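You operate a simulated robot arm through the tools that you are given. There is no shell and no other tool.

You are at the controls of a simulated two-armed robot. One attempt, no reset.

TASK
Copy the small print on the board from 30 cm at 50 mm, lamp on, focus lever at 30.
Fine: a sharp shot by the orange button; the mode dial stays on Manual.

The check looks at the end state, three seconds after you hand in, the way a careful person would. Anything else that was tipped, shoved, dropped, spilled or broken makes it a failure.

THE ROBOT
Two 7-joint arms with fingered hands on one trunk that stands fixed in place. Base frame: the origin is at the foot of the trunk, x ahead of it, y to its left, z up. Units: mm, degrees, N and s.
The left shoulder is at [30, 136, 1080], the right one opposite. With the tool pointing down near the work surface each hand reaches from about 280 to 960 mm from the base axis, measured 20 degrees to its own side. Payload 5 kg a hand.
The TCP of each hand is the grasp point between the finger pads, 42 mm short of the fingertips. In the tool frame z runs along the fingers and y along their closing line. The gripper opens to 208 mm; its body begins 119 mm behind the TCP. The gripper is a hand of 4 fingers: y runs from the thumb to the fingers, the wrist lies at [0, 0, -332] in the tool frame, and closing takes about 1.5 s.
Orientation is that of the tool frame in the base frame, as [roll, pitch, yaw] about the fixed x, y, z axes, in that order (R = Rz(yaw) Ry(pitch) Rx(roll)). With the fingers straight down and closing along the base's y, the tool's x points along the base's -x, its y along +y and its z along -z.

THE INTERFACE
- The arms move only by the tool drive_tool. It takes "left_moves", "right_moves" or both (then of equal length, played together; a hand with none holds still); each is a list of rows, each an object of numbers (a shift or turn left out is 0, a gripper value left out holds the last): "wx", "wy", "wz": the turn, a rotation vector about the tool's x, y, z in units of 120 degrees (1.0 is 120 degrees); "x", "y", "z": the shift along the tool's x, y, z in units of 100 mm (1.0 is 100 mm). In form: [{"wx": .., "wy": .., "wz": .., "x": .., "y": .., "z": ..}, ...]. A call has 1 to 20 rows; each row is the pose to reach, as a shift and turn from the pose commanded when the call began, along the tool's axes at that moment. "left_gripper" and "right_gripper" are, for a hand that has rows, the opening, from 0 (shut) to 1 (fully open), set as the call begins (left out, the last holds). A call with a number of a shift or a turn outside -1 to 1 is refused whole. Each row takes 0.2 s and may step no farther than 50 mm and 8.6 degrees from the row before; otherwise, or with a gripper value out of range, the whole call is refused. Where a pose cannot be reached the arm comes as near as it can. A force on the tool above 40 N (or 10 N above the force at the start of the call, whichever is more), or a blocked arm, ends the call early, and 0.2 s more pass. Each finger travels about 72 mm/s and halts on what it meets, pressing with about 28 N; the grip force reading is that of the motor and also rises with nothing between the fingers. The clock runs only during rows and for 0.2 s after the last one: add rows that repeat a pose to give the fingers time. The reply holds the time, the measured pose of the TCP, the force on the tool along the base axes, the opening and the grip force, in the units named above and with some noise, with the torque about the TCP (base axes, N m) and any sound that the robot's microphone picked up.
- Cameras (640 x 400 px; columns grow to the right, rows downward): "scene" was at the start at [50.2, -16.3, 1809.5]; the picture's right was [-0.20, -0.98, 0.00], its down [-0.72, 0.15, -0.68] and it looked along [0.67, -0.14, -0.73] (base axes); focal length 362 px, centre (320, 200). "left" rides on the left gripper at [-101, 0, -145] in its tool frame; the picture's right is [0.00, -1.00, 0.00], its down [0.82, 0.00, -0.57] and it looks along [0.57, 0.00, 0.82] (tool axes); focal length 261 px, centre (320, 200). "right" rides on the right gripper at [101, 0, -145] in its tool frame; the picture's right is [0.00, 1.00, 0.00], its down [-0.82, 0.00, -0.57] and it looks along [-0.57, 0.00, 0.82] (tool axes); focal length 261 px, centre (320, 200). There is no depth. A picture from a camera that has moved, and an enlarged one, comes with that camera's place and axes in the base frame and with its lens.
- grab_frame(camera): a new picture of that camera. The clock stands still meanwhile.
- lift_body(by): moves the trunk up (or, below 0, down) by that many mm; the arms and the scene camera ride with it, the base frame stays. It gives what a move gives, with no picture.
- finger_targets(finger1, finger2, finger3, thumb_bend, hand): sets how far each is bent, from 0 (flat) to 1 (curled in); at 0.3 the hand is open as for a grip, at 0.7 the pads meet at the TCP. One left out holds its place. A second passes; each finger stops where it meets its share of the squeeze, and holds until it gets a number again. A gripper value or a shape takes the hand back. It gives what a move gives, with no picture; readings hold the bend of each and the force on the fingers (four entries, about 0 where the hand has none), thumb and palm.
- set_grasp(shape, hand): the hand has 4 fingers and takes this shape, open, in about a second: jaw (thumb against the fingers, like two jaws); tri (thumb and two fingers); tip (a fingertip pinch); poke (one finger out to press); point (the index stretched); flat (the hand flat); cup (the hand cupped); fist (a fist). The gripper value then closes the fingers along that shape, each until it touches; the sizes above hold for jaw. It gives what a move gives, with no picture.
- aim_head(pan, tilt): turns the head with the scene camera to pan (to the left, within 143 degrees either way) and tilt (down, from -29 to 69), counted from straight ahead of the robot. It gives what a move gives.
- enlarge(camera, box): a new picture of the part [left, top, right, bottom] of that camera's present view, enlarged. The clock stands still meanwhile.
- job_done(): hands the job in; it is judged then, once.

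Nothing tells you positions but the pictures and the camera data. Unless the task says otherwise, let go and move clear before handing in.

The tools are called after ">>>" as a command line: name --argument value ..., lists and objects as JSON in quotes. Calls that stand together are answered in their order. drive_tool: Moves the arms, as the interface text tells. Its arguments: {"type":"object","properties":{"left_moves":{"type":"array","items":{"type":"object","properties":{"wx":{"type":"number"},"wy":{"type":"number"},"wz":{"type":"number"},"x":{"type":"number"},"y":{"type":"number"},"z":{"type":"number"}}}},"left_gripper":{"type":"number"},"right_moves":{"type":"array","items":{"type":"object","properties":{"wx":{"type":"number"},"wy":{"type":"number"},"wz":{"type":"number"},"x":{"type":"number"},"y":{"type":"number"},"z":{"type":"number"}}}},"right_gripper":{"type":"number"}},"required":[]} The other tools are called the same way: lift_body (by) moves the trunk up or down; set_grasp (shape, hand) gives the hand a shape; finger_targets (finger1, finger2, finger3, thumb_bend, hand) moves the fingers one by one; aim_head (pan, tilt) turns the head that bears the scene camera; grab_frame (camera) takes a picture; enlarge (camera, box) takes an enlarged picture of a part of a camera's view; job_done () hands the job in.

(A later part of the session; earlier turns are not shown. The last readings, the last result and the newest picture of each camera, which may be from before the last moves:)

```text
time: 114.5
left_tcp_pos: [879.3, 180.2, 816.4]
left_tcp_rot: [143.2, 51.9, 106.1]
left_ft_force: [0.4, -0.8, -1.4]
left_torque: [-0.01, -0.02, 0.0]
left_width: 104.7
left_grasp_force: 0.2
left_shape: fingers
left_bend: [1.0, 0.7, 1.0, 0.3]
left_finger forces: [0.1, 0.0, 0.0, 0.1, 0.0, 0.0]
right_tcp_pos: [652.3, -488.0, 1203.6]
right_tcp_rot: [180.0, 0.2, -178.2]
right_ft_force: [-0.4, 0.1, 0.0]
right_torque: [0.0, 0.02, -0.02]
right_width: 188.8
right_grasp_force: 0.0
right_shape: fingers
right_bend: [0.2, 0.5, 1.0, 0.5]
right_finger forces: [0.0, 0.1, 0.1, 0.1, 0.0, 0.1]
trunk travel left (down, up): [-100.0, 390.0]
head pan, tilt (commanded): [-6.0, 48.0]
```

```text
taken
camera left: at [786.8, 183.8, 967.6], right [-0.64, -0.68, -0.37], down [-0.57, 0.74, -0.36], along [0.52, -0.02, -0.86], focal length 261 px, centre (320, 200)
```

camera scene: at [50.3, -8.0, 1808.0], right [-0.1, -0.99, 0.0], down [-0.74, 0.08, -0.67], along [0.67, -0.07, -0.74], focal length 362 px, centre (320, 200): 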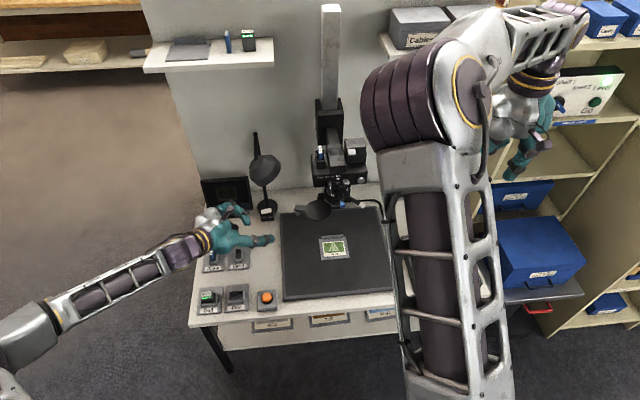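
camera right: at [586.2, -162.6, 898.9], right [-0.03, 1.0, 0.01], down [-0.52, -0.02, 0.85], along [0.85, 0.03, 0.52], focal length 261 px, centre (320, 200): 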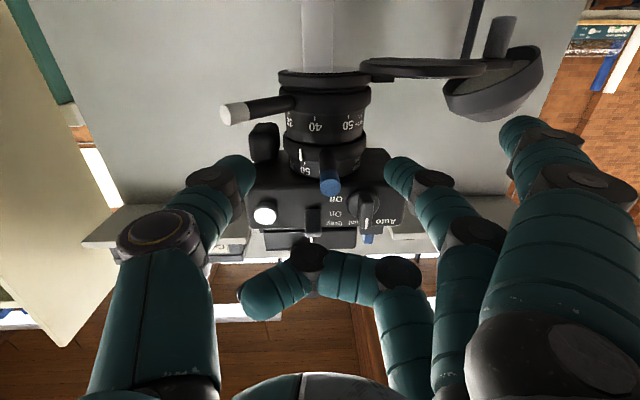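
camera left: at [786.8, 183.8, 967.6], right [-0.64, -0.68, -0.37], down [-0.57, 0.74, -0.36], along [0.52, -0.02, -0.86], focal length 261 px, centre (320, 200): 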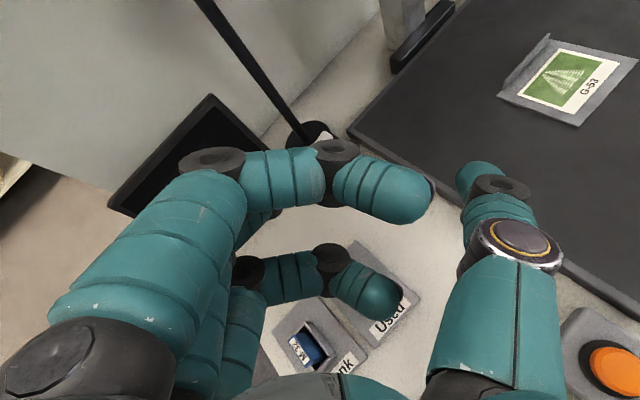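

The roll freed it. I'll use the thumb as the presser instead: curl all three fingers, and keep rolling until the thumb hangs straight below the hand, which also keeps the hand high over the table.

>>> finger_targets --hand "left" --finger1 1.0 --finger2 1.0 --finger3 1.0 --thumb_bend 0.5

>>> drive_tool --left_moves '[{"wz": 0.06, "z": -0.05}, {"wz": 0.12, "z": -0.1}, {"wz": 0.18, "z": -0.15}, {"wz": 0.24, "z": -0.2}, {"wz": 0.3, "z": -0.2}, {"wz": 0.36, "z": -0.2}, {"wz": 0.42, "z": -0.2}, {"wz": 0.48, "z": -0.2}, {"wz": 0.54, "z": -0.2}, {"wz": 0.54, "z": -0.2}]'

>>> grab_frame --camera "scene"

>>> grab_frame --camera "left"

```text
time: 115.5
left_tcp_pos: [878.3, 179.9, 817.3]
left_tcp_rot: [143.2, 51.7, 106.1]
left_ft_force: [-0.1, 0.3, 0.1]
left_torque: [0.02, 0.02, -0.01]
left_width: 84.9
left_grasp_force: 0.1
left_shape: fingers
left_bend: [1.0, 1.0, 1.0, 0.5]
left_finger forces: [0.1, 0.0, 0.0, 0.1, 0.0, 0.0]
right_tcp_pos: [652.2, -486.5, 1204.5]
right_tcp_rot: [179.9, 0.1, -178.1]
right_ft_force: [0.0, 1.1, 0.5]
right_torque: [0.0, 0.02, 0.0]
right_width: 188.8
right_grasp_force: 0.0
right_shape: fingers
right_bend: [0.2, 0.5, 1.0, 0.5]
right_finger forces: [0.0, 0.0, 0.0, 0.1, 0.0, 0.0]
trunk travel left (down, up): [-100.0, 390.0]
head pan, tilt (commanded): [-6.0, 48.0]
```

```text
time: 117.7
left_tcp_pos: [862.9, 189.4, 826.1]
left_tcp_rot: [119.6, -0.1, 59.8]
left_ft_force: [-0.2, 0.2, 0.1]
left_torque: [0.01, 0.04, 0.01]
left_width: 84.8
left_grasp_force: 0.0
left_shape: fingers
left_bend: [1.0, 1.0, 1.0, 0.5]
left_finger forces: [0.0, 0.0, 0.1, 0.0, 0.0, 0.1]
right_tcp_pos: [651.5, -487.1, 1204.6]
right_tcp_rot: [179.9, 0.0, -178.0]
right_ft_force: [-0.3, -0.2, -0.3]
right_torque: [0.01, 0.0, 0.02]
right_width: 188.8
right_grasp_force: 0.2
right_shape: fingers
right_bend: [0.2, 0.5, 1.0, 0.5]
right_finger forces: [0.0, 0.1, 0.0, 0.1, 0.0, 0.0]
trunk travel left (down, up): [-100.0, 390.0]
head pan, tilt (commanded): [-6.0, 48.0]
```

```text
taken
camera scene: at [50.4, -8.1, 1807.9], right [-0.1, -0.99, 0.0], down [-0.74, 0.08, -0.67], along [0.67, -0.07, -0.74], focal length 362 px, centre (320, 200)
```

scene: 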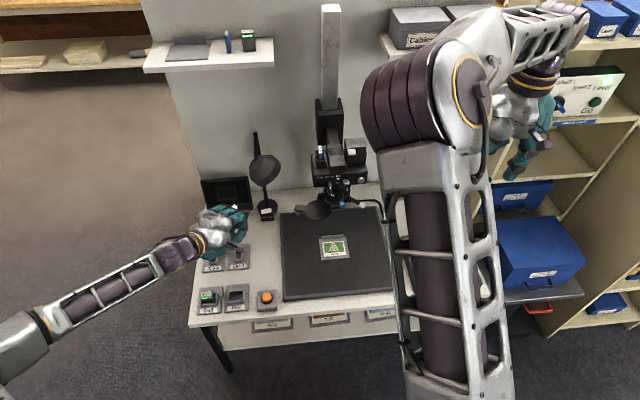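

```text
taken
camera left: at [703.4, 165.3, 898.4], right [-0.43, 0.25, -0.87], down [-0.02, 0.96, 0.28], along [0.9, 0.14, -0.41], focal length 261 px, centre (320, 200)
```

left: 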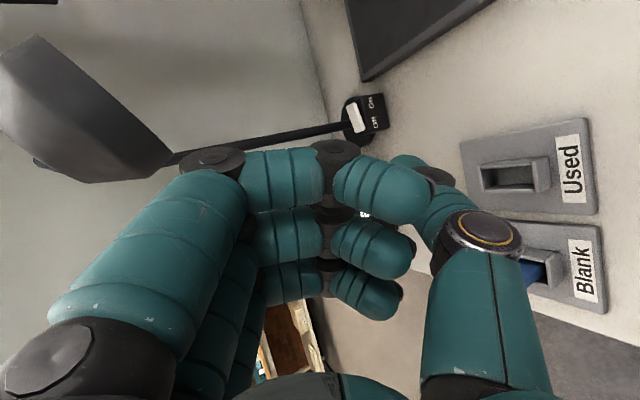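

Now the thumb hangs below, pointing at the switch, and the hand's camera watches from its right side. I'll advance toward the switch in two steps, staying above it.

>>> drive_tool --left_moves '[{"x": 0.008, "y": 0.038, "z": 0.166}, {"x": 0.016, "y": 0.076, "z": 0.332}, {"x": 0.025, "y": 0.114, "z": 0.498}, {"x": 0.033, "y": 0.151, "z": 0.665}, {"x": 0.041, "y": 0.189, "z": 0.831}, {"x": 0.049, "y": 0.227, "z": 0.997}, {"x": 0.049, "y": 0.227, "z": 0.997}]'

>>> grab_frame --camera "left"

>>> enlarge --camera "scene" --box '[190, 140, 310, 240]'

```text
time: 119.2
left_tcp_pos: [937.6, 152.4, 803.2]
left_tcp_rot: [119.6, 0.0, 59.7]
left_ft_force: [-0.3, -0.1, -1.0]
left_torque: [-0.02, -0.03, 0.04]
left_width: 84.7
left_grasp_force: 0.1
left_shape: fingers
left_bend: [1.0, 1.0, 1.0, 0.5]
left_finger forces: [0.0, 0.0, 0.0, 0.0, 0.0, 0.0]
left hand out of reach, approached as far as the arm can: row 6, 7
right_tcp_pos: [651.7, -487.7, 1203.9]
right_tcp_rot: [179.9, 0.0, -178.1]
right_ft_force: [0.4, 0.0, 0.4]
right_torque: [0.0, 0.03, 0.0]
right_width: 189.1
right_grasp_force: 0.0
right_shape: fingers
right_bend: [0.2, 0.5, 1.0, 0.5]
right_finger forces: [0.0, 0.0, 0.0, 0.1, 0.1, 0.1]
trunk travel left (down, up): [-100.0, 390.0]
head pan, tilt (commanded): [-6.0, 48.0]
```

```text
taken
camera left: at [777.4, 127.6, 874.6], right [-0.43, 0.25, -0.87], down [-0.02, 0.96, 0.28], along [0.9, 0.14, -0.41], focal length 261 px, centre (320, 200)
```

left: 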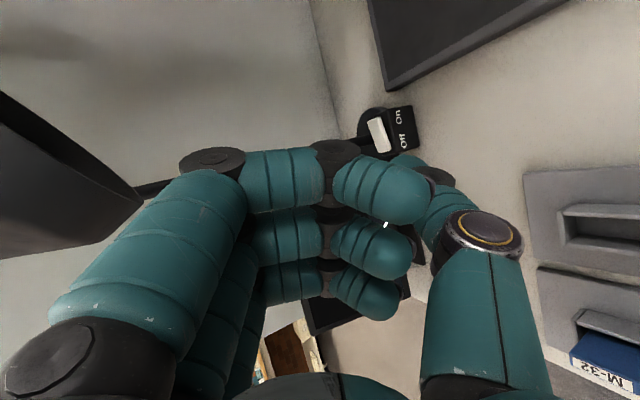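

```text
4.00 times, centred on (250, 190) of scene
camera zoom: at [50.8, -8.3, 1807.9], right [-0.1, -0.99, 0.0], down [-0.74, 0.08, -0.67], along [0.67, -0.07, -0.74], focal length 1448 px, centre (600, 240)
```

zoom: 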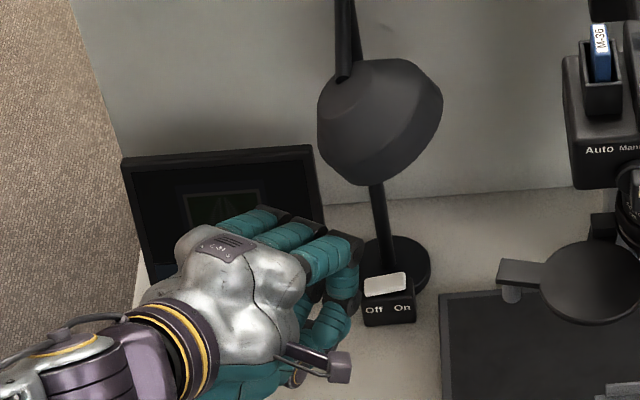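

The reach limit comes when the hand lines up with the forearm, so a lower shoulder and a slightly steeper hand should help. I'll back the left hand off and up, then lower the trunk by 100 mm.

>>> drive_tool --left_moves '[{"y": 0.05, "z": -0.2}, {"y": 0.1, "z": -0.4}, {"y": 0.15, "z": -0.6}, {"y": 0.2, "z": -0.8}, {"y": 0.25, "z": -1.0}, {"y": 0.25, "z": -1.0}]'

>>> drive_tool --left_moves '[{"y": 0.08, "z": -0.05}, {"y": 0.16, "z": -0.1}, {"y": 0.24, "z": -0.15}, {"y": 0.32, "z": -0.2}, {"y": 0.4, "z": -0.25}, {"y": 0.4, "z": -0.25}]'

>>> grab_frame --camera "scene"

```text
time: 120.7
left_tcp_pos: [872.7, 190.4, 873.5]
left_tcp_rot: [119.7, 0.0, 59.7]
left_ft_force: [-0.2, 0.1, 0.3]
left_torque: [0.03, -0.04, 0.0]
left_width: 84.7
left_grasp_force: 0.0
left_shape: fingers
left_bend: [1.0, 1.0, 1.0, 0.5]
left_finger forces: [0.1, 0.0, 0.0, 0.1, 0.1, 0.0]
right_tcp_pos: [653.4, -486.8, 1204.6]
right_tcp_rot: [179.9, 0.2, -178.0]
right_ft_force: [-0.4, 0.7, -0.6]
right_torque: [-0.01, 0.03, 0.02]
right_width: 188.8
right_grasp_force: 0.1
right_shape: fingers
right_bend: [0.2, 0.5, 1.0, 0.5]
right_finger forces: [0.0, 0.0, 0.1, 0.1, 0.0, 0.0]
trunk travel left (down, up): [-100.0, 390.0]
head pan, tilt (commanded): [-6.0, 48.0]
```

```text
time: 122.0
left_tcp_pos: [871.5, 191.5, 921.8]
left_tcp_rot: [119.7, -0.1, 59.8]
left_ft_force: [0.9, 0.0, 0.1]
left_torque: [0.01, 0.04, -0.02]
left_width: 84.8
left_grasp_force: 0.1
left_shape: fingers
left_bend: [1.0, 1.0, 1.0, 0.5]
left_finger forces: [0.1, 0.0, 0.0, 0.1, 0.0, 0.1]
right_tcp_pos: [652.3, -487.1, 1203.9]
right_tcp_rot: [179.9, 0.1, -178.1]
right_ft_force: [-1.1, -0.3, 0.0]
right_torque: [0.01, 0.03, -0.01]
right_width: 188.9
right_grasp_force: 0.1
right_shape: fingers
right_bend: [0.2, 0.5, 1.0, 0.5]
right_finger forces: [0.1, 0.1, 0.0, 0.0, 0.0, 0.0]
trunk travel left (down, up): [-100.0, 390.0]
head pan, tilt (commanded): [-6.0, 48.0]
```

```text
taken
camera scene: at [50.6, -8.0, 1807.9], right [-0.1, -0.99, 0.0], down [-0.74, 0.08, -0.67], along [0.67, -0.07, -0.74], focal length 362 px, centre (320, 200)
```

scene: 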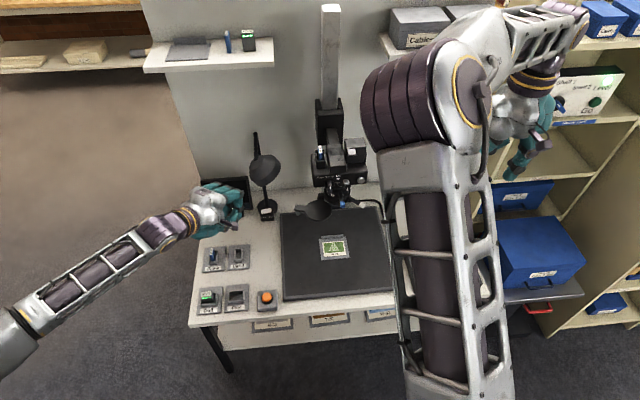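

>>> lift_body --by -95

>>> grab_frame --camera "scene"

>>> grab_frame --camera "left"

```text
time: 123.3
left_tcp_pos: [871.4, 189.5, 827.3]
left_tcp_rot: [119.6, -0.1, 59.8]
left_ft_force: [-0.2, -0.3, 0.4]
left_torque: [0.02, 0.05, -0.02]
left_width: 84.9
left_grasp_force: 0.0
left_shape: fingers
left_bend: [1.0, 1.0, 1.0, 0.5]
left_finger forces: [0.1, 0.1, 0.1, 0.0, 0.1, 0.0]
right_tcp_pos: [650.8, -487.1, 1111.3]
right_tcp_rot: [179.9, 0.1, -178.1]
right_ft_force: [-0.4, -0.3, -0.3]
right_torque: [0.0, -0.06, 0.0]
right_width: 189.0
right_grasp_force: 0.1
right_shape: fingers
right_bend: [0.2, 0.5, 1.0, 0.5]
right_finger forces: [0.0, 0.0, 0.0, 0.0, 0.0, 0.1]
trunk travel left (down, up): [-5.0, 485.0]
head pan, tilt (commanded): [-6.0, 48.0]
```

```text
taken
camera scene: at [50.0, -8.1, 1713.2], right [-0.1, -0.99, 0.0], down [-0.74, 0.08, -0.67], along [0.67, -0.07, -0.74], focal length 362 px, centre (320, 200)
```

scene: 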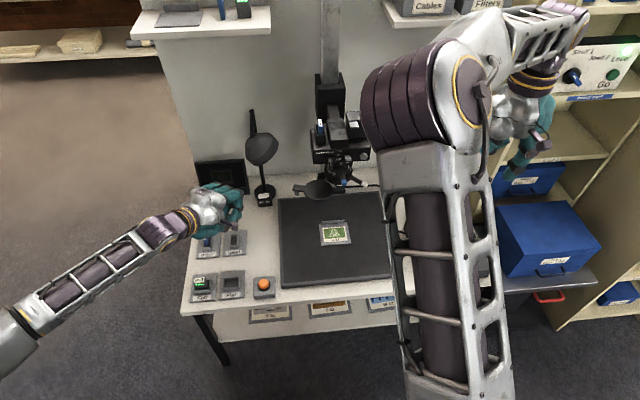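

```text
taken
camera left: at [711.2, 166.2, 899.6], right [-0.43, 0.25, -0.87], down [-0.02, 0.96, 0.28], along [0.9, 0.14, -0.41], focal length 261 px, centre (320, 200)
```

left: 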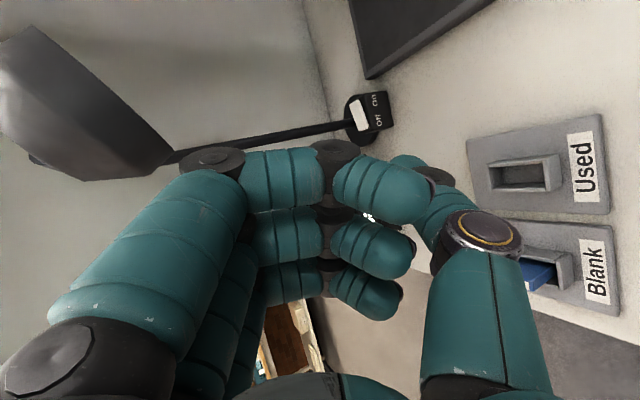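

The trunk is lower now. I'll try the approach again with a slightly steeper hand.

>>> drive_tool --left_moves '[{"wx": 0.011, "x": 0.005, "y": 0.037, "z": 0.165}, {"wx": 0.022, "x": 0.01, "y": 0.075, "z": 0.33}, {"wx": 0.033, "x": 0.014, "y": 0.113, "z": 0.495}, {"wx": 0.044, "x": 0.019, "y": 0.15, "z": 0.66}, {"wx": 0.055, "x": 0.024, "y": 0.188, "z": 0.825}, {"wx": 0.0667, "x": 0.029, "y": 0.226, "z": 0.99}, {"wx": 0.0667, "x": 0.029, "y": 0.226, "z": 0.99}]'

>>> grab_frame --camera "left"

>>> enlarge --camera "scene" --box '[190, 100, 310, 220]'

```text
time: 124.9
left_tcp_pos: [950.3, 146.6, 797.6]
left_tcp_rot: [127.6, 0.1, 59.8]
left_ft_force: [-0.8, -0.5, 0.4]
left_torque: [-0.02, 0.0, 0.02]
left_width: 84.9
left_grasp_force: 0.0
left_shape: fingers
left_bend: [1.0, 1.0, 1.0, 0.5]
left_finger forces: [0.0, 0.0, 0.0, 0.1, 0.1, 0.0]
left hand out of reach, approached as far as the arm can: row 6, 7
right_tcp_pos: [651.8, -487.5, 1109.1]
right_tcp_rot: [179.9, 0.2, -178.2]
right_ft_force: [-0.5, 0.2, -0.2]
right_torque: [0.03, 0.02, -0.01]
right_width: 188.9
right_grasp_force: 0.1
right_shape: fingers
right_bend: [0.2, 0.5, 1.0, 0.5]
right_finger forces: [0.0, 0.0, 0.0, 0.1, 0.0, 0.0]
trunk travel left (down, up): [-5.0, 485.0]
head pan, tilt (commanded): [-6.0, 48.0]
```

```text
taken
camera left: at [800.7, 117.6, 886.5], right [-0.53, 0.3, -0.79], down [0.02, 0.94, 0.35], along [0.85, 0.17, -0.5], focal length 261 px, centre (320, 200)
```

left: 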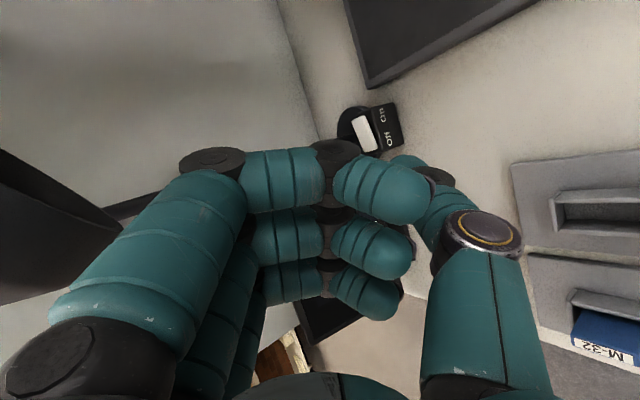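

```text
3.33 times, centred on (250, 160) of scene
camera zoom: at [50.5, -8.3, 1712.9], right [-0.1, -0.99, 0.0], down [-0.74, 0.08, -0.67], along [0.67, -0.07, -0.74], focal length 1206 px, centre (553, 333)
```

zoom: 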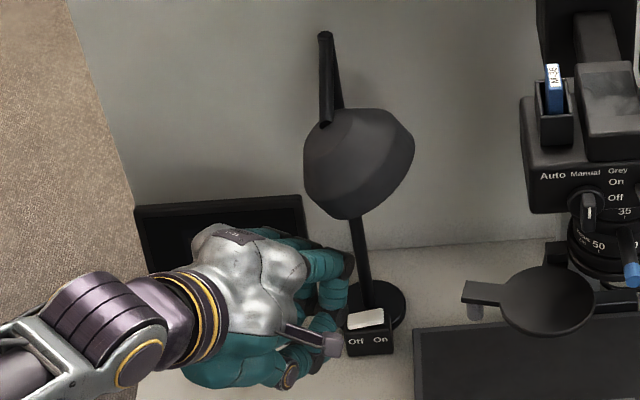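

The limit repeats at about the same wrist distance, so the left arm is probably in an awkward elbow posture. I'll look at the arm itself.

>>> aim_head --pan 40 --tilt 50

>>> grab_frame --camera "scene"

```text
time: 126.1
left_tcp_pos: [950.0, 147.6, 797.5]
left_tcp_rot: [127.6, -0.1, 59.7]
left_ft_force: [1.1, 0.4, 0.2]
left_torque: [-0.02, -0.01, -0.02]
left_width: 84.8
left_grasp_force: 0.1
left_shape: fingers
left_bend: [1.0, 1.0, 1.0, 0.5]
left_finger forces: [0.0, 0.1, 0.0, 0.0, 0.0, 0.0]
right_tcp_pos: [652.2, -488.0, 1108.6]
right_tcp_rot: [180.0, 0.0, -178.1]
right_ft_force: [0.6, 0.5, 0.2]
right_torque: [-0.01, -0.01, 0.01]
right_width: 189.1
right_grasp_force: 0.0
right_shape: fingers
right_bend: [0.2, 0.5, 1.0, 0.5]
right_finger forces: [0.1, 0.0, 0.0, 0.0, 0.0, 0.0]
trunk travel left (down, up): [-5.0, 485.0]
head pan, tilt (commanded): [40.0, 50.0]
```

```text
taken
camera scene: at [31.1, 49.6, 1710.2], right [0.64, -0.77, 0.0], down [-0.59, -0.49, -0.64], along [0.49, 0.41, -0.77], focal length 362 px, centre (320, 200)
```

scene: 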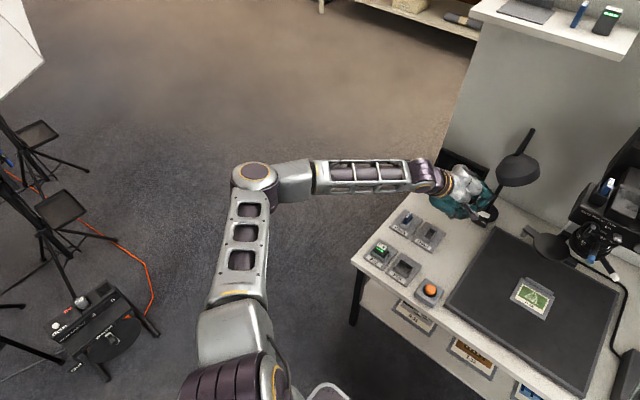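

The elbow is well bent, so it's a straight-wrist singularity rather than distance. I'll tilt the hand up nearly horizontal, past alignment with the forearm, and see whether it can then advance.

>>> drive_tool --left_moves '[{"wx": -0.04, "z": -0.08}, {"wx": -0.08, "z": -0.16}, {"wx": -0.12, "z": -0.2}, {"wx": -0.16, "z": -0.2}, {"wx": -0.2, "z": -0.2}, {"wx": -0.235, "z": -0.2}, {"wx": -0.235, "z": -0.2}]'

>>> aim_head --pan 0 --tilt 44

>>> grab_frame --camera "scene"

>>> grab_frame --camera "left"

```text
time: 127.7
left_tcp_pos: [937.3, 156.1, 811.7]
left_tcp_rot: [110.9, 0.0, 59.7]
left_ft_force: [0.3, 0.2, -0.7]
left_torque: [-0.01, -0.01, 0.0]
left_width: 85.1
left_grasp_force: 0.1
left_shape: fingers
left_bend: [1.0, 1.0, 1.0, 0.5]
left_finger forces: [0.0, 0.0, 0.0, 0.0, 0.0, 0.1]
left hand out of reach, approached as far as the arm can: row 5, 6, 7
right_tcp_pos: [651.7, -486.7, 1110.3]
right_tcp_rot: [179.9, 0.1, -178.1]
right_ft_force: [-0.3, 0.6, -0.1]
right_torque: [-0.01, 0.02, 0.02]
right_width: 189.1
right_grasp_force: 0.1
right_shape: fingers
right_bend: [0.2, 0.5, 1.0, 0.5]
right_finger forces: [0.0, 0.0, 0.0, 0.1, 0.0, 0.0]
trunk travel left (down, up): [-5.0, 485.0]
head pan, tilt (commanded): [40.0, 50.0]
```

```text
time: 128.8
left_tcp_pos: [936.9, 154.7, 810.5]
left_tcp_rot: [110.9, 0.1, 59.7]
left_ft_force: [-0.1, -0.6, -0.2]
left_torque: [-0.02, 0.03, 0.03]
left_width: 84.7
left_grasp_force: 0.0
left_shape: fingers
left_bend: [1.0, 1.0, 1.0, 0.5]
left_finger forces: [0.1, 0.0, 0.0, 0.0, 0.1, 0.0]
right_tcp_pos: [652.3, -488.1, 1109.6]
right_tcp_rot: [180.0, 0.2, -178.0]
right_ft_force: [0.1, 0.2, -0.3]
right_torque: [-0.03, -0.03, -0.03]
right_width: 188.8
right_grasp_force: 0.0
right_shape: fingers
right_bend: [0.2, 0.5, 1.0, 0.5]
right_finger forces: [0.0, 0.0, 0.0, 0.0, 0.0, 0.1]
trunk travel left (down, up): [-5.0, 485.0]
head pan, tilt (commanded): [0.0, 44.0]
```

```text
taken
camera scene: at [54.2, 0.2, 1718.6], right [0.0, -1.0, 0.0], down [-0.69, 0.0, -0.72], along [0.72, 0.0, -0.69], focal length 362 px, centre (320, 200)
```

scene: 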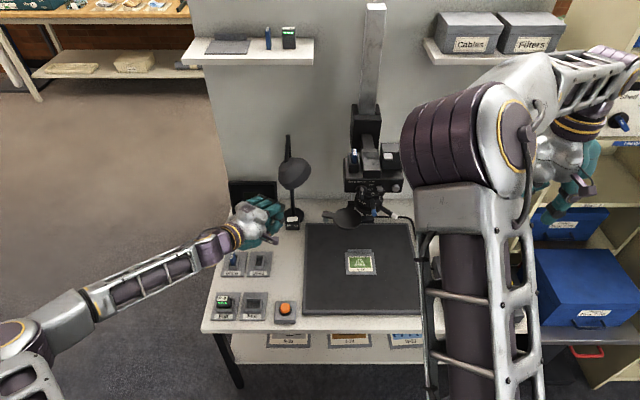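

```text
taken
camera left: at [769.3, 136.2, 862.3], right [-0.31, 0.18, -0.93], down [-0.05, 0.98, 0.2], along [0.95, 0.11, -0.29], focal length 261 px, centre (320, 200)
```

left: 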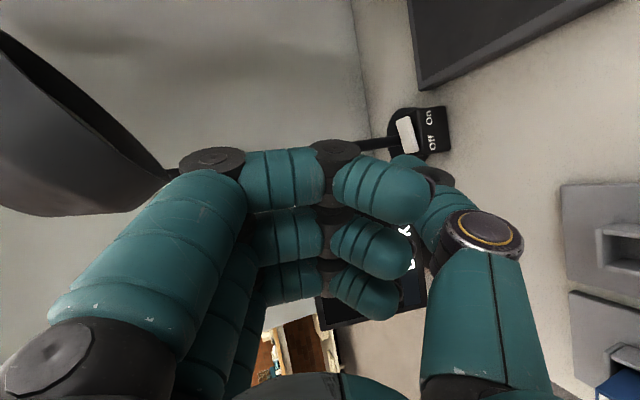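

Pitching up is also limited, so the wrist only bends one way. I'll retreat, then extend the arm with the hand bent to the right, and only afterwards swing it onto the switch.

>>> drive_tool --left_moves '[{"wx": 0.025, "x": -0.007, "y": 0.045, "z": -0.17}, {"wx": 0.05, "x": -0.014, "y": 0.09, "z": -0.33}, {"wx": 0.075, "x": -0.02, "y": 0.13, "z": -0.5}, {"wx": 0.1, "x": -0.027, "y": 0.17, "z": -0.67}, {"wx": 0.125, "x": -0.034, "y": 0.21, "z": -0.83}, {"wx": 0.15, "x": -0.04, "y": 0.25, "z": -1.0}, {"wx": 0.15, "x": -0.04, "y": 0.25, "z": -1.0}]'

```text
time: 130.3
left_tcp_pos: [862.2, 194.1, 868.3]
left_tcp_rot: [129.0, 0.0, 59.7]
left_ft_force: [0.7, 0.3, 0.2]
left_torque: [-0.04, -0.02, 0.02]
left_width: 84.8
left_grasp_force: 0.2
left_shape: fingers
left_bend: [1.0, 1.0, 1.0, 0.5]
left_finger forces: [0.0, 0.0, 0.1, 0.1, 0.0, 0.1]
right_tcp_pos: [652.3, -488.4, 1108.9]
right_tcp_rot: [179.9, 0.1, -178.1]
right_ft_force: [-0.3, 0.9, -1.1]
right_torque: [-0.02, 0.02, 0.01]
right_width: 189.1
right_grasp_force: 0.0
right_shape: fingers
right_bend: [0.2, 0.5, 1.0, 0.5]
right_finger forces: [0.1, 0.1, 0.1, 0.0, 0.1, 0.0]
trunk travel left (down, up): [-5.0, 485.0]
head pan, tilt (commanded): [0.0, 44.0]
```

>>> drive_tool --left_moves '[{"y": -0.25, "z": 0.2}, {"y": -0.5, "z": 0.4}, {"wy": -0.026, "wz": 0.021, "x": -0.1, "y": -0.5, "z": 0.47}, {"wy": -0.052, "wz": 0.042, "x": -0.2, "y": -0.5, "z": 0.53}, {"wy": -0.078, "wz": 0.063, "x": -0.3, "y": -0.47, "z": 0.57}, {"wy": -0.104, "wz": 0.084, "x": -0.4, "y": -0.45, "z": 0.61}, {"wy": -0.1295, "wz": 0.1048, "x": -0.509, "y": -0.433, "z": 0.657}, {"wy": -0.1295, "wz": 0.1048, "x": -0.509, "y": -0.433, "z": 0.657}]'

>>> grab_frame --camera "scene"

>>> grab_frame --camera "left"

```text
time: 132.2
left_tcp_pos: [858.4, 136.8, 794.6]
left_tcp_rot: [129.0, -0.1, 39.7]
left_ft_force: [0.0, 1.3, -1.0]
left_torque: [-0.01, 0.03, 0.03]
left_width: 84.8
left_grasp_force: 0.0
left_shape: fingers
left_bend: [1.0, 1.0, 1.0, 0.5]
left_finger forces: [0.0, 0.0, 0.0, 0.0, 0.0, 0.0]
right_tcp_pos: [652.1, -487.2, 1109.7]
right_tcp_rot: [179.9, 0.2, -178.0]
right_ft_force: [0.0, 0.1, 0.1]
right_torque: [-0.03, -0.02, 0.0]
right_width: 188.8
right_grasp_force: 0.1
right_shape: fingers
right_bend: [0.2, 0.5, 1.0, 0.5]
right_finger forces: [0.0, 0.0, 0.1, 0.1, 0.1, 0.1]
trunk travel left (down, up): [-5.0, 485.0]
head pan, tilt (commanded): [0.0, 44.0]
```

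```text
taken
camera scene: at [54.0, 0.1, 1718.6], right [0.0, -1.0, 0.0], down [-0.69, 0.0, -0.72], along [0.72, 0.0, -0.69], focal length 362 px, centre (320, 200)
```

scene: 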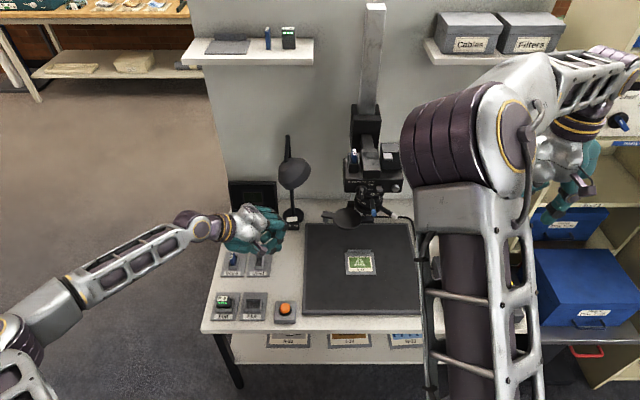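

```text
taken
camera left: at [707.5, 159.8, 885.7], right [-0.4, 0.48, -0.78], down [0.35, 0.87, 0.36], along [0.85, -0.12, -0.52], focal length 261 px, centre (320, 200)
```

left: 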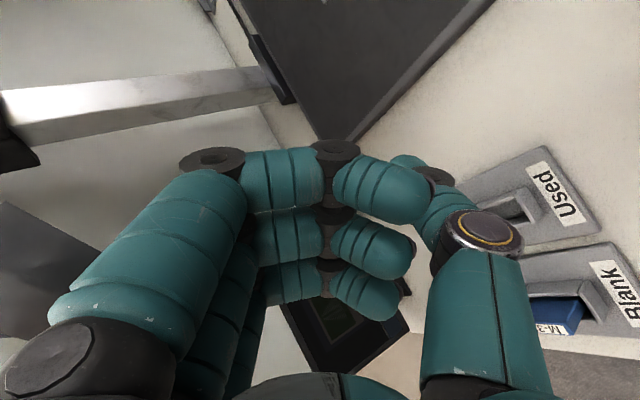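

>>> drive_tool --left_moves '[{"x": 0.087, "y": 0.063, "z": 0.117}, {"x": 0.173, "y": 0.125, "z": 0.234}, {"x": 0.26, "y": 0.188, "z": 0.351}, {"x": 0.347, "y": 0.251, "z": 0.468}, {"x": 0.433, "y": 0.313, "z": 0.585}, {"x": 0.52, "y": 0.376, "z": 0.702}, {"x": 0.52, "y": 0.376, "z": 0.702}]'

>>> grab_frame --camera "scene"

>>> grab_frame --camera "left"

```text
time: 133.8
left_tcp_pos: [914.6, 128.3, 786.1]
left_tcp_rot: [128.8, -0.1, 39.8]
left_ft_force: [-0.4, -0.2, -0.1]
left_torque: [0.0, 0.0, 0.01]
left_width: 84.8
left_grasp_force: 0.0
left_shape: fingers
left_bend: [1.0, 1.0, 1.0, 0.5]
left_finger forces: [0.1, 0.0, 0.1, 0.0, 0.0, 0.0]
left hand out of reach, approached as far as the arm can: row 4, 5, 6, 7
right_tcp_pos: [652.3, -488.5, 1110.1]
right_tcp_rot: [180.0, 0.2, -178.1]
right_ft_force: [0.2, -0.3, -0.2]
right_torque: [0.0, 0.03, 0.04]
right_width: 188.9
right_grasp_force: 0.1
right_shape: fingers
right_bend: [0.2, 0.5, 1.0, 0.5]
right_finger forces: [0.0, 0.1, 0.1, 0.0, 0.1, 0.1]
trunk travel left (down, up): [-5.0, 485.0]
head pan, tilt (commanded): [0.0, 44.0]
```

```text
taken
camera scene: at [54.2, -0.1, 1718.6], right [0.0, -1.0, 0.0], down [-0.69, 0.0, -0.72], along [0.72, 0.0, -0.69], focal length 362 px, centre (320, 200)
```

scene: 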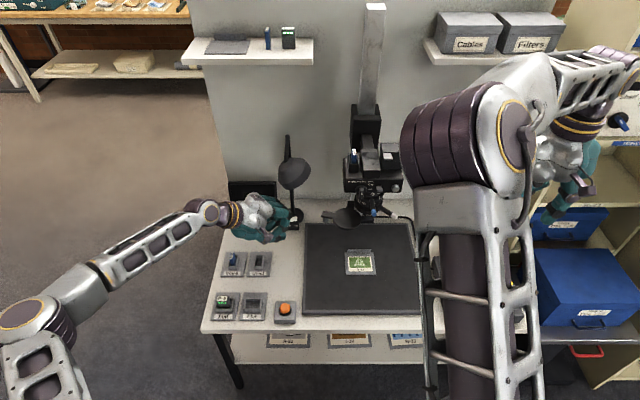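

```text
taken
camera left: at [766.4, 149.3, 877.0], right [-0.4, 0.48, -0.78], down [0.34, 0.87, 0.36], along [0.85, -0.12, -0.52], focal length 261 px, centre (320, 200)
```

left: 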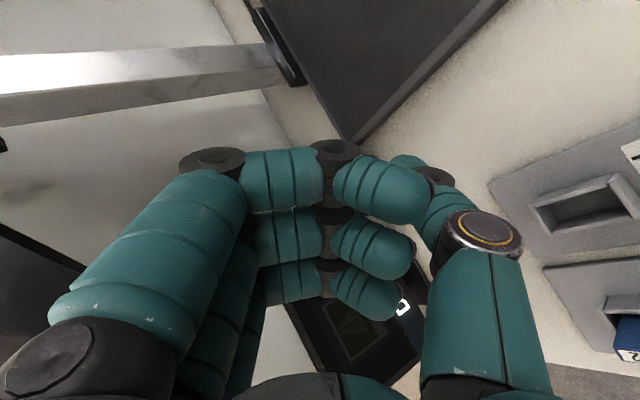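

>>> aim_head --pan 35 --tilt 52

>>> grab_frame --camera "scene"

```text
time: 134.8
left_tcp_pos: [916.5, 129.1, 785.9]
left_tcp_rot: [128.8, -0.1, 39.9]
left_ft_force: [-0.7, 0.8, 0.3]
left_torque: [0.0, 0.04, -0.03]
left_width: 84.9
left_grasp_force: 0.0
left_shape: fingers
left_bend: [1.0, 1.0, 1.0, 0.5]
left_finger forces: [0.0, 0.1, 0.1, 0.0, 0.1, 0.0]
right_tcp_pos: [651.5, -485.9, 1108.8]
right_tcp_rot: [179.9, 0.2, -178.2]
right_ft_force: [-0.4, -0.3, -0.8]
right_torque: [0.0, 0.01, 0.0]
right_width: 188.9
right_grasp_force: 0.2
right_shape: fingers
right_bend: [0.2, 0.5, 1.0, 0.5]
right_finger forces: [0.1, 0.0, 0.0, 0.1, 0.0, 0.1]
trunk travel left (down, up): [-5.0, 485.0]
head pan, tilt (commanded): [35.0, 52.0]
```

```text
taken
camera scene: at [33.7, 43.2, 1707.6], right [0.57, -0.82, 0.0], down [-0.65, -0.45, -0.62], along [0.5, 0.35, -0.79], focal length 362 px, centre (320, 200)
```

scene: 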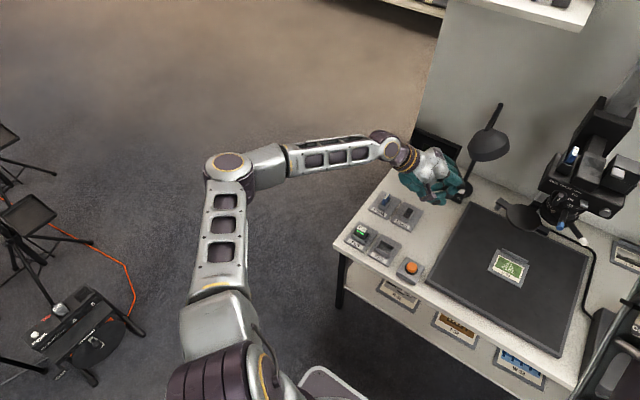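

The elbow seems locked in that posture. I'll reset the left arm: retreat, return the hand to pointing straight down, and then go to a nearly extended pose like its start to recover the natural posture.

>>> drive_tool --left_moves '[{"x": -0.03, "y": -0.015, "z": -0.17}, {"x": -0.06, "y": -0.03, "z": -0.33}, {"x": -0.09, "y": -0.045, "z": -0.5}, {"x": -0.12, "y": -0.06, "z": -0.67}, {"x": -0.14, "y": -0.075, "z": -0.83}, {"x": -0.156, "y": -0.086, "z": -0.99}, {"x": -0.156, "y": -0.086, "z": -0.99}]'

>>> drive_tool --left_moves '[{"wx": 0.0092, "wy": 0.0256, "wz": -0.0536, "y": 0.03, "z": -0.05}, {"wx": 0.0185, "wy": 0.0511, "wz": -0.1072, "y": 0.06, "z": -0.1}, {"wx": 0.0277, "wy": 0.0767, "wz": -0.1609, "y": 0.09, "z": -0.15}, {"wx": 0.037, "wy": 0.1023, "wz": -0.2145, "y": 0.12, "z": -0.2}, {"wx": 0.0462, "wy": 0.1279, "wz": -0.2681, "y": 0.15, "z": -0.25}, {"wx": 0.0554, "wy": 0.1534, "wz": -0.3217, "y": 0.18, "z": -0.3}, {"wx": 0.0647, "wy": 0.179, "wz": -0.3753, "y": 0.21, "z": -0.35}, {"wx": 0.0739, "wy": 0.2046, "wz": -0.429, "y": 0.24, "z": -0.4}, {"wx": 0.0832, "wy": 0.2301, "wz": -0.4826, "y": 0.27, "z": -0.45}, {"wx": 0.0924, "wy": 0.2557, "wz": -0.5362, "y": 0.3, "z": -0.5}, {"wx": 0.0924, "wy": 0.2557, "wz": -0.5362, "y": 0.3, "z": -0.5}]'

>>> grab_frame --camera "scene"

```text
time: 136.4
left_tcp_pos: [851.4, 181.7, 841.4]
left_tcp_rot: [128.9, 0.0, 39.7]
left_ft_force: [-0.2, -0.2, -0.3]
left_torque: [-0.02, 0.03, 0.02]
left_width: 84.8
left_grasp_force: 0.0
left_shape: fingers
left_bend: [1.0, 1.0, 1.0, 0.5]
left_finger forces: [0.1, 0.1, 0.0, 0.1, 0.1, 0.0]
right_tcp_pos: [651.2, -487.4, 1108.8]
right_tcp_rot: [179.8, 0.1, -178.1]
right_ft_force: [-0.4, 0.3, 0.7]
right_torque: [-0.03, 0.0, 0.0]
right_width: 188.9
right_grasp_force: 0.2
right_shape: fingers
right_bend: [0.2, 0.5, 1.0, 0.5]
right_finger forces: [0.1, 0.0, 0.0, 0.0, 0.1, 0.0]
trunk travel left (down, up): [-5.0, 485.0]
head pan, tilt (commanded): [35.0, 52.0]
```

```text
time: 138.8
left_tcp_pos: [837.5, 196.9, 896.0]
left_tcp_rot: [154.4, 18.0, 110.0]
left_ft_force: [0.6, -0.8, -0.4]
left_torque: [0.0, 0.02, 0.02]
left_width: 84.9
left_grasp_force: 0.1
left_shape: fingers
left_bend: [1.0, 1.0, 1.0, 0.5]
left_finger forces: [0.1, 0.0, 0.0, 0.2, 0.0, 0.0]
right_tcp_pos: [652.6, -487.2, 1110.2]
right_tcp_rot: [179.9, 0.2, -178.1]
right_ft_force: [-0.3, -0.3, 0.1]
right_torque: [-0.01, -0.03, 0.0]
right_width: 188.9
right_grasp_force: 0.0
right_shape: fingers
right_bend: [0.2, 0.5, 1.0, 0.5]
right_finger forces: [0.2, 0.0, 0.1, 0.1, 0.0, 0.0]
trunk travel left (down, up): [-5.0, 485.0]
head pan, tilt (commanded): [35.0, 52.0]
```

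```text
taken
camera scene: at [33.0, 43.2, 1707.7], right [0.57, -0.82, 0.0], down [-0.65, -0.45, -0.62], along [0.5, 0.35, -0.79], focal length 362 px, centre (320, 200)
```

scene: 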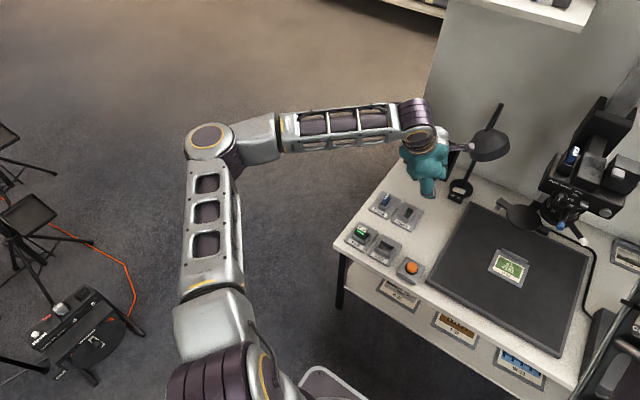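

I'll move the left hand back from the lamp before finishing the rotation.

>>> drive_tool --left_moves '[{"x": 0.115, "y": -0.05, "z": -0.162}, {"x": 0.23, "y": -0.1, "z": -0.324}, {"x": 0.345, "y": -0.148, "z": -0.487}, {"x": 0.46, "y": -0.197, "z": -0.649}, {"x": 0.575, "y": -0.247, "z": -0.811}, {"x": 0.69, "y": -0.296, "z": -0.973}, {"x": 0.69, "y": -0.296, "z": -0.973}]'

>>> drive_tool --left_moves '[{"wx": 0.0092, "wy": 0.0256, "wz": -0.0536}, {"wx": 0.0185, "wy": 0.0511, "wz": -0.1072}, {"wx": 0.0277, "wy": 0.0767, "wz": -0.1609}, {"wx": 0.037, "wy": 0.1023, "wz": -0.2145}, {"wx": 0.0462, "wy": 0.1279, "wz": -0.2681}, {"wx": 0.0554, "wy": 0.1534, "wz": -0.3217}, {"wx": 0.0647, "wy": 0.179, "wz": -0.3753}, {"wx": 0.0739, "wy": 0.2046, "wz": -0.429}, {"wx": 0.0832, "wy": 0.2301, "wz": -0.4826}, {"wx": 0.0924, "wy": 0.2557, "wz": -0.5362}, {"wx": 0.0924, "wy": 0.2557, "wz": -0.5362}]'

>>> grab_frame --camera "scene"

```text
time: 140.4
left_tcp_pos: [743.7, 257.2, 945.2]
left_tcp_rot: [154.4, 18.2, 109.9]
left_ft_force: [-0.2, 0.0, 0.1]
left_torque: [0.0, 0.01, -0.04]
left_width: 84.8
left_grasp_force: 0.0
left_shape: fingers
left_bend: [1.0, 1.0, 1.0, 0.5]
left_finger forces: [0.0, 0.1, 0.1, 0.1, 0.1, 0.1]
right_tcp_pos: [652.9, -488.2, 1109.1]
right_tcp_rot: [179.9, 0.1, -178.1]
right_ft_force: [0.5, 0.4, 0.5]
right_torque: [-0.04, 0.03, -0.04]
right_width: 188.6
right_grasp_force: 0.2
right_shape: fingers
right_bend: [0.2, 0.5, 1.0, 0.5]
right_finger forces: [0.0, 0.1, 0.0, 0.0, 0.0, 0.0]
trunk travel left (down, up): [-5.0, 485.0]
head pan, tilt (commanded): [35.0, 52.0]
```

```text
time: 142.6
left_tcp_pos: [727.3, 327.7, 963.6]
left_tcp_rot: [179.3, 2.5, 178.5]
left_ft_force: [-0.1, -0.5, -0.7]
left_torque: [0.0, 0.06, 0.02]
left_width: 84.6
left_grasp_force: 0.0
left_shape: fingers
left_bend: [1.0, 1.0, 1.0, 0.5]
left_finger forces: [0.0, 0.0, 0.1, 0.1, 0.0, 0.1]
left hand out of reach, approached as far as the arm can: row 6, 7, 8, 9, 10, 11
right_tcp_pos: [654.5, -486.4, 1107.0]
right_tcp_rot: [179.8, -0.1, -177.8]
right_ft_force: [1.5, 1.7, -0.6]
right_torque: [-0.18, 0.18, 0.0]
right_width: 188.9
right_grasp_force: 0.0
right_shape: fingers
right_bend: [0.2, 0.5, 1.0, 0.5]
right_finger forces: [0.1, 0.0, 0.0, 0.0, 0.0, 0.1]
trunk travel left (down, up): [-5.0, 485.0]
head pan, tilt (commanded): [35.0, 52.0]
stopped in row 11 (left hand): the force on the tool passed its limit at 66 N (the readings are from after the stop); the commanded pose is now the measured one
```

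```text
taken
camera scene: at [35.3, 44.5, 1707.5], right [0.57, -0.82, 0.0], down [-0.65, -0.45, -0.61], along [0.5, 0.35, -0.79], focal length 362 px, centre (320, 200)
```

scene: 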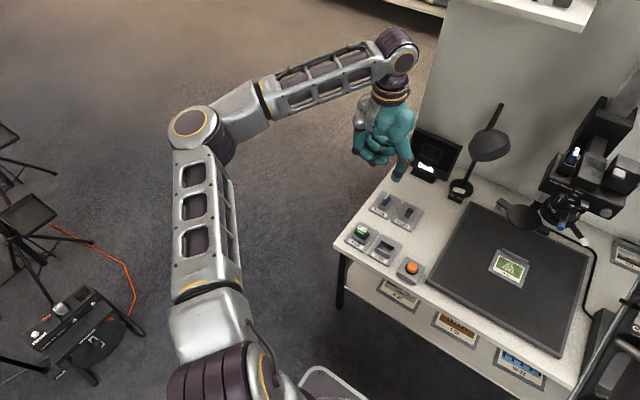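

>>> drive_tool --left_moves '[{"x": -0.15, "z": -0.05}, {"x": -0.3, "z": -0.1}, {"x": -0.45, "z": -0.15}, {"x": -0.6, "z": -0.2}, {"x": -0.75, "z": -0.25}, {"x": -0.85, "z": -0.3}, {"x": -0.85, "z": -0.3}]'

>>> grab_frame --camera "scene"

```text
time: 144.2
left_tcp_pos: [730.0, 330.8, 965.0]
left_tcp_rot: [179.3, 2.4, 178.4]
left_ft_force: [-0.7, -0.1, 0.1]
left_torque: [0.01, 0.0, -0.01]
left_width: 84.5
left_grasp_force: 0.0
left_shape: fingers
left_bend: [1.0, 1.0, 1.0, 0.5]
left_finger forces: [0.0, 0.0, 0.1, 0.0, 0.0, 0.0]
left hand out of reach, approached as far as the arm can: row 1, 2, 3, 4, 5, 6, 7
right_tcp_pos: [652.7, -487.0, 1105.9]
right_tcp_rot: [179.8, 0.0, -177.9]
right_ft_force: [-0.4, 0.4, -0.2]
right_torque: [0.01, 0.01, 0.0]
right_width: 189.1
right_grasp_force: 0.2
right_shape: fingers
right_bend: [0.2, 0.5, 1.0, 0.5]
right_finger forces: [0.0, 0.0, 0.1, 0.1, 0.0, 0.1]
trunk travel left (down, up): [-5.0, 485.0]
head pan, tilt (commanded): [35.0, 52.0]
```

```text
taken
camera scene: at [33.6, 43.3, 1707.6], right [0.57, -0.82, 0.0], down [-0.65, -0.45, -0.62], along [0.5, 0.35, -0.79], focal length 362 px, centre (320, 200)
```

scene: 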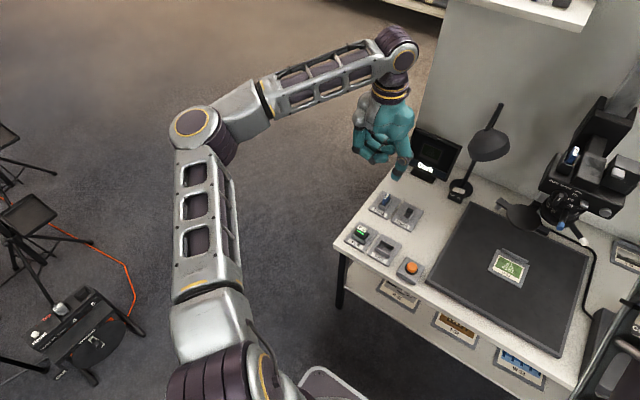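

Still blocked going forward. I'll go back towards the earlier good pose, inward and up, and raise the trunk again to restore the original geometry.

>>> drive_tool --left_moves '[{"x": 0.15, "y": 0.03, "z": -0.15}, {"x": 0.3, "y": 0.06, "z": -0.3}, {"x": 0.45, "y": 0.09, "z": -0.45}, {"x": 0.6, "y": 0.12, "z": -0.6}, {"x": 0.75, "y": 0.15, "z": -0.75}, {"x": 0.9, "y": 0.18, "z": -0.9}, {"x": 1.0, "y": 0.2, "z": -1.0}, {"x": 1.0, "y": 0.2, "z": -1.0}]'

>>> grab_frame --camera "scene"

```text
time: 146.0
left_tcp_pos: [625.7, 352.7, 1061.3]
left_tcp_rot: [179.3, 2.5, 178.4]
left_ft_force: [0.4, 0.1, -0.6]
left_torque: [-0.07, 0.01, 0.01]
left_width: 84.6
left_grasp_force: 0.1
left_shape: fingers
left_bend: [1.0, 1.0, 1.0, 0.5]
left_finger forces: [0.0, 0.0, 0.1, 0.1, 0.0, 0.1]
right_tcp_pos: [652.8, -486.0, 1107.0]
right_tcp_rot: [179.8, 0.1, -178.0]
right_ft_force: [0.4, -0.1, 0.2]
right_torque: [0.02, 0.05, 0.02]
right_width: 189.0
right_grasp_force: 0.0
right_shape: fingers
right_bend: [0.2, 0.5, 1.0, 0.5]
right_finger forces: [0.0, 0.0, 0.1, 0.0, 0.0, 0.0]
trunk travel left (down, up): [-5.0, 485.0]
head pan, tilt (commanded): [35.0, 52.0]
```

```text
taken
camera scene: at [34.0, 43.5, 1707.5], right [0.57, -0.82, 0.0], down [-0.65, -0.45, -0.62], along [0.5, 0.35, -0.79], focal length 362 px, centre (320, 200)
```

scene: 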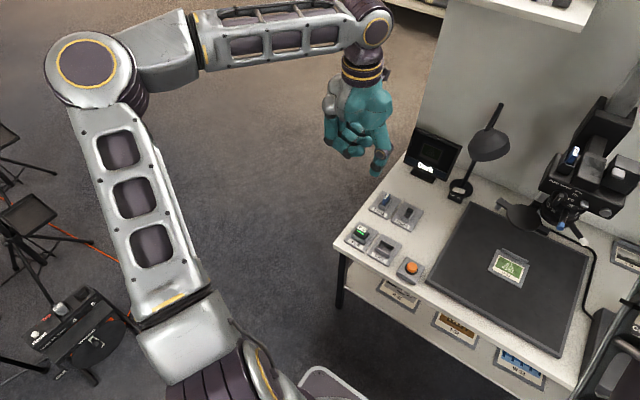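

The left hand's wrist started half a turn from the mirror image of the right one, which may be what limits it. I'll turn it 180° about its own axis, in two halves, in this free space.

>>> drive_tool --left_moves '[{"wz": 0.065}, {"wz": 0.13}, {"wz": 0.195}, {"wz": 0.26}, {"wz": 0.325}, {"wz": 0.39}, {"wz": 0.455}, {"wz": 0.52}, {"wz": 0.585}, {"wz": 0.65}, {"wz": 0.715}, {"wz": 0.75}, {"wz": 0.75}]'

>>> drive_tool --left_moves '[{"wz": 0.065}, {"wz": 0.13}, {"wz": 0.195}, {"wz": 0.26}, {"wz": 0.325}, {"wz": 0.39}, {"wz": 0.455}, {"wz": 0.52}, {"wz": 0.585}, {"wz": 0.65}, {"wz": 0.715}, {"wz": 0.75}, {"wz": 0.75}]'

>>> grab_frame --camera "scene"

>>> grab_frame --camera "left"

```text
time: 148.8
left_tcp_pos: [625.8, 353.7, 1061.6]
left_tcp_rot: [177.6, -0.7, 88.3]
left_ft_force: [-0.2, 0.1, 0.4]
left_torque: [0.0, -0.03, 0.0]
left_width: 84.3
left_grasp_force: 0.1
left_shape: fingers
left_bend: [1.0, 1.0, 1.0, 0.5]
left_finger forces: [0.0, 0.0, 0.1, 0.0, 0.0, 0.1]
right_tcp_pos: [652.7, -486.8, 1107.5]
right_tcp_rot: [179.8, 0.1, -178.0]
right_ft_force: [-0.4, -0.1, -1.3]
right_torque: [-0.01, -0.02, 0.01]
right_width: 189.0
right_grasp_force: 0.1
right_shape: fingers
right_bend: [0.2, 0.5, 1.0, 0.5]
right_finger forces: [0.0, 0.0, 0.0, 0.0, 0.1, 0.0]
trunk travel left (down, up): [-5.0, 485.0]
head pan, tilt (commanded): [35.0, 52.0]
```

```text
time: 151.6
left_tcp_pos: [626.8, 354.8, 1062.2]
left_tcp_rot: [-179.3, -2.4, -1.7]
left_ft_force: [-0.5, 0.4, -0.1]
left_torque: [0.02, -0.02, -0.01]
left_width: 84.6
left_grasp_force: 0.1
left_shape: fingers
left_bend: [1.0, 1.0, 1.0, 0.5]
left_finger forces: [0.0, 0.0, 0.1, 0.1, 0.0, 0.1]
right_tcp_pos: [651.3, -487.3, 1108.7]
right_tcp_rot: [179.8, 0.0, -178.1]
right_ft_force: [-0.6, 0.1, 0.0]
right_torque: [0.0, 0.0, 0.01]
right_width: 189.0
right_grasp_force: 0.0
right_shape: fingers
right_bend: [0.2, 0.5, 1.0, 0.5]
right_finger forces: [0.0, 0.0, 0.0, 0.0, 0.1, 0.0]
trunk travel left (down, up): [-5.0, 485.0]
head pan, tilt (commanded): [35.0, 52.0]
```

```text
taken
camera scene: at [33.6, 43.3, 1707.6], right [0.57, -0.82, 0.0], down [-0.65, -0.45, -0.62], along [0.5, 0.35, -0.79], focal length 362 px, centre (320, 200)
```

scene: 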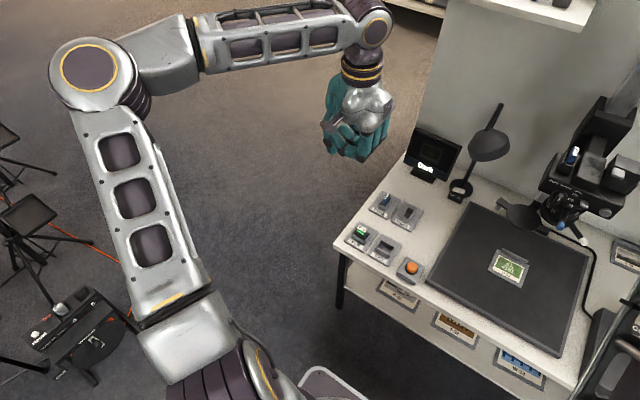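

```text
taken
camera left: at [519.0, 353.9, 1202.6], right [0.02, 1.0, 0.01], down [0.8, -0.03, 0.61], along [0.61, -0.01, -0.8], focal length 261 px, centre (320, 200)
```

left: 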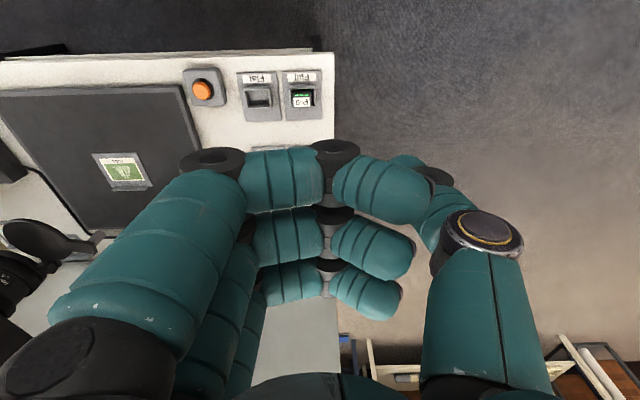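

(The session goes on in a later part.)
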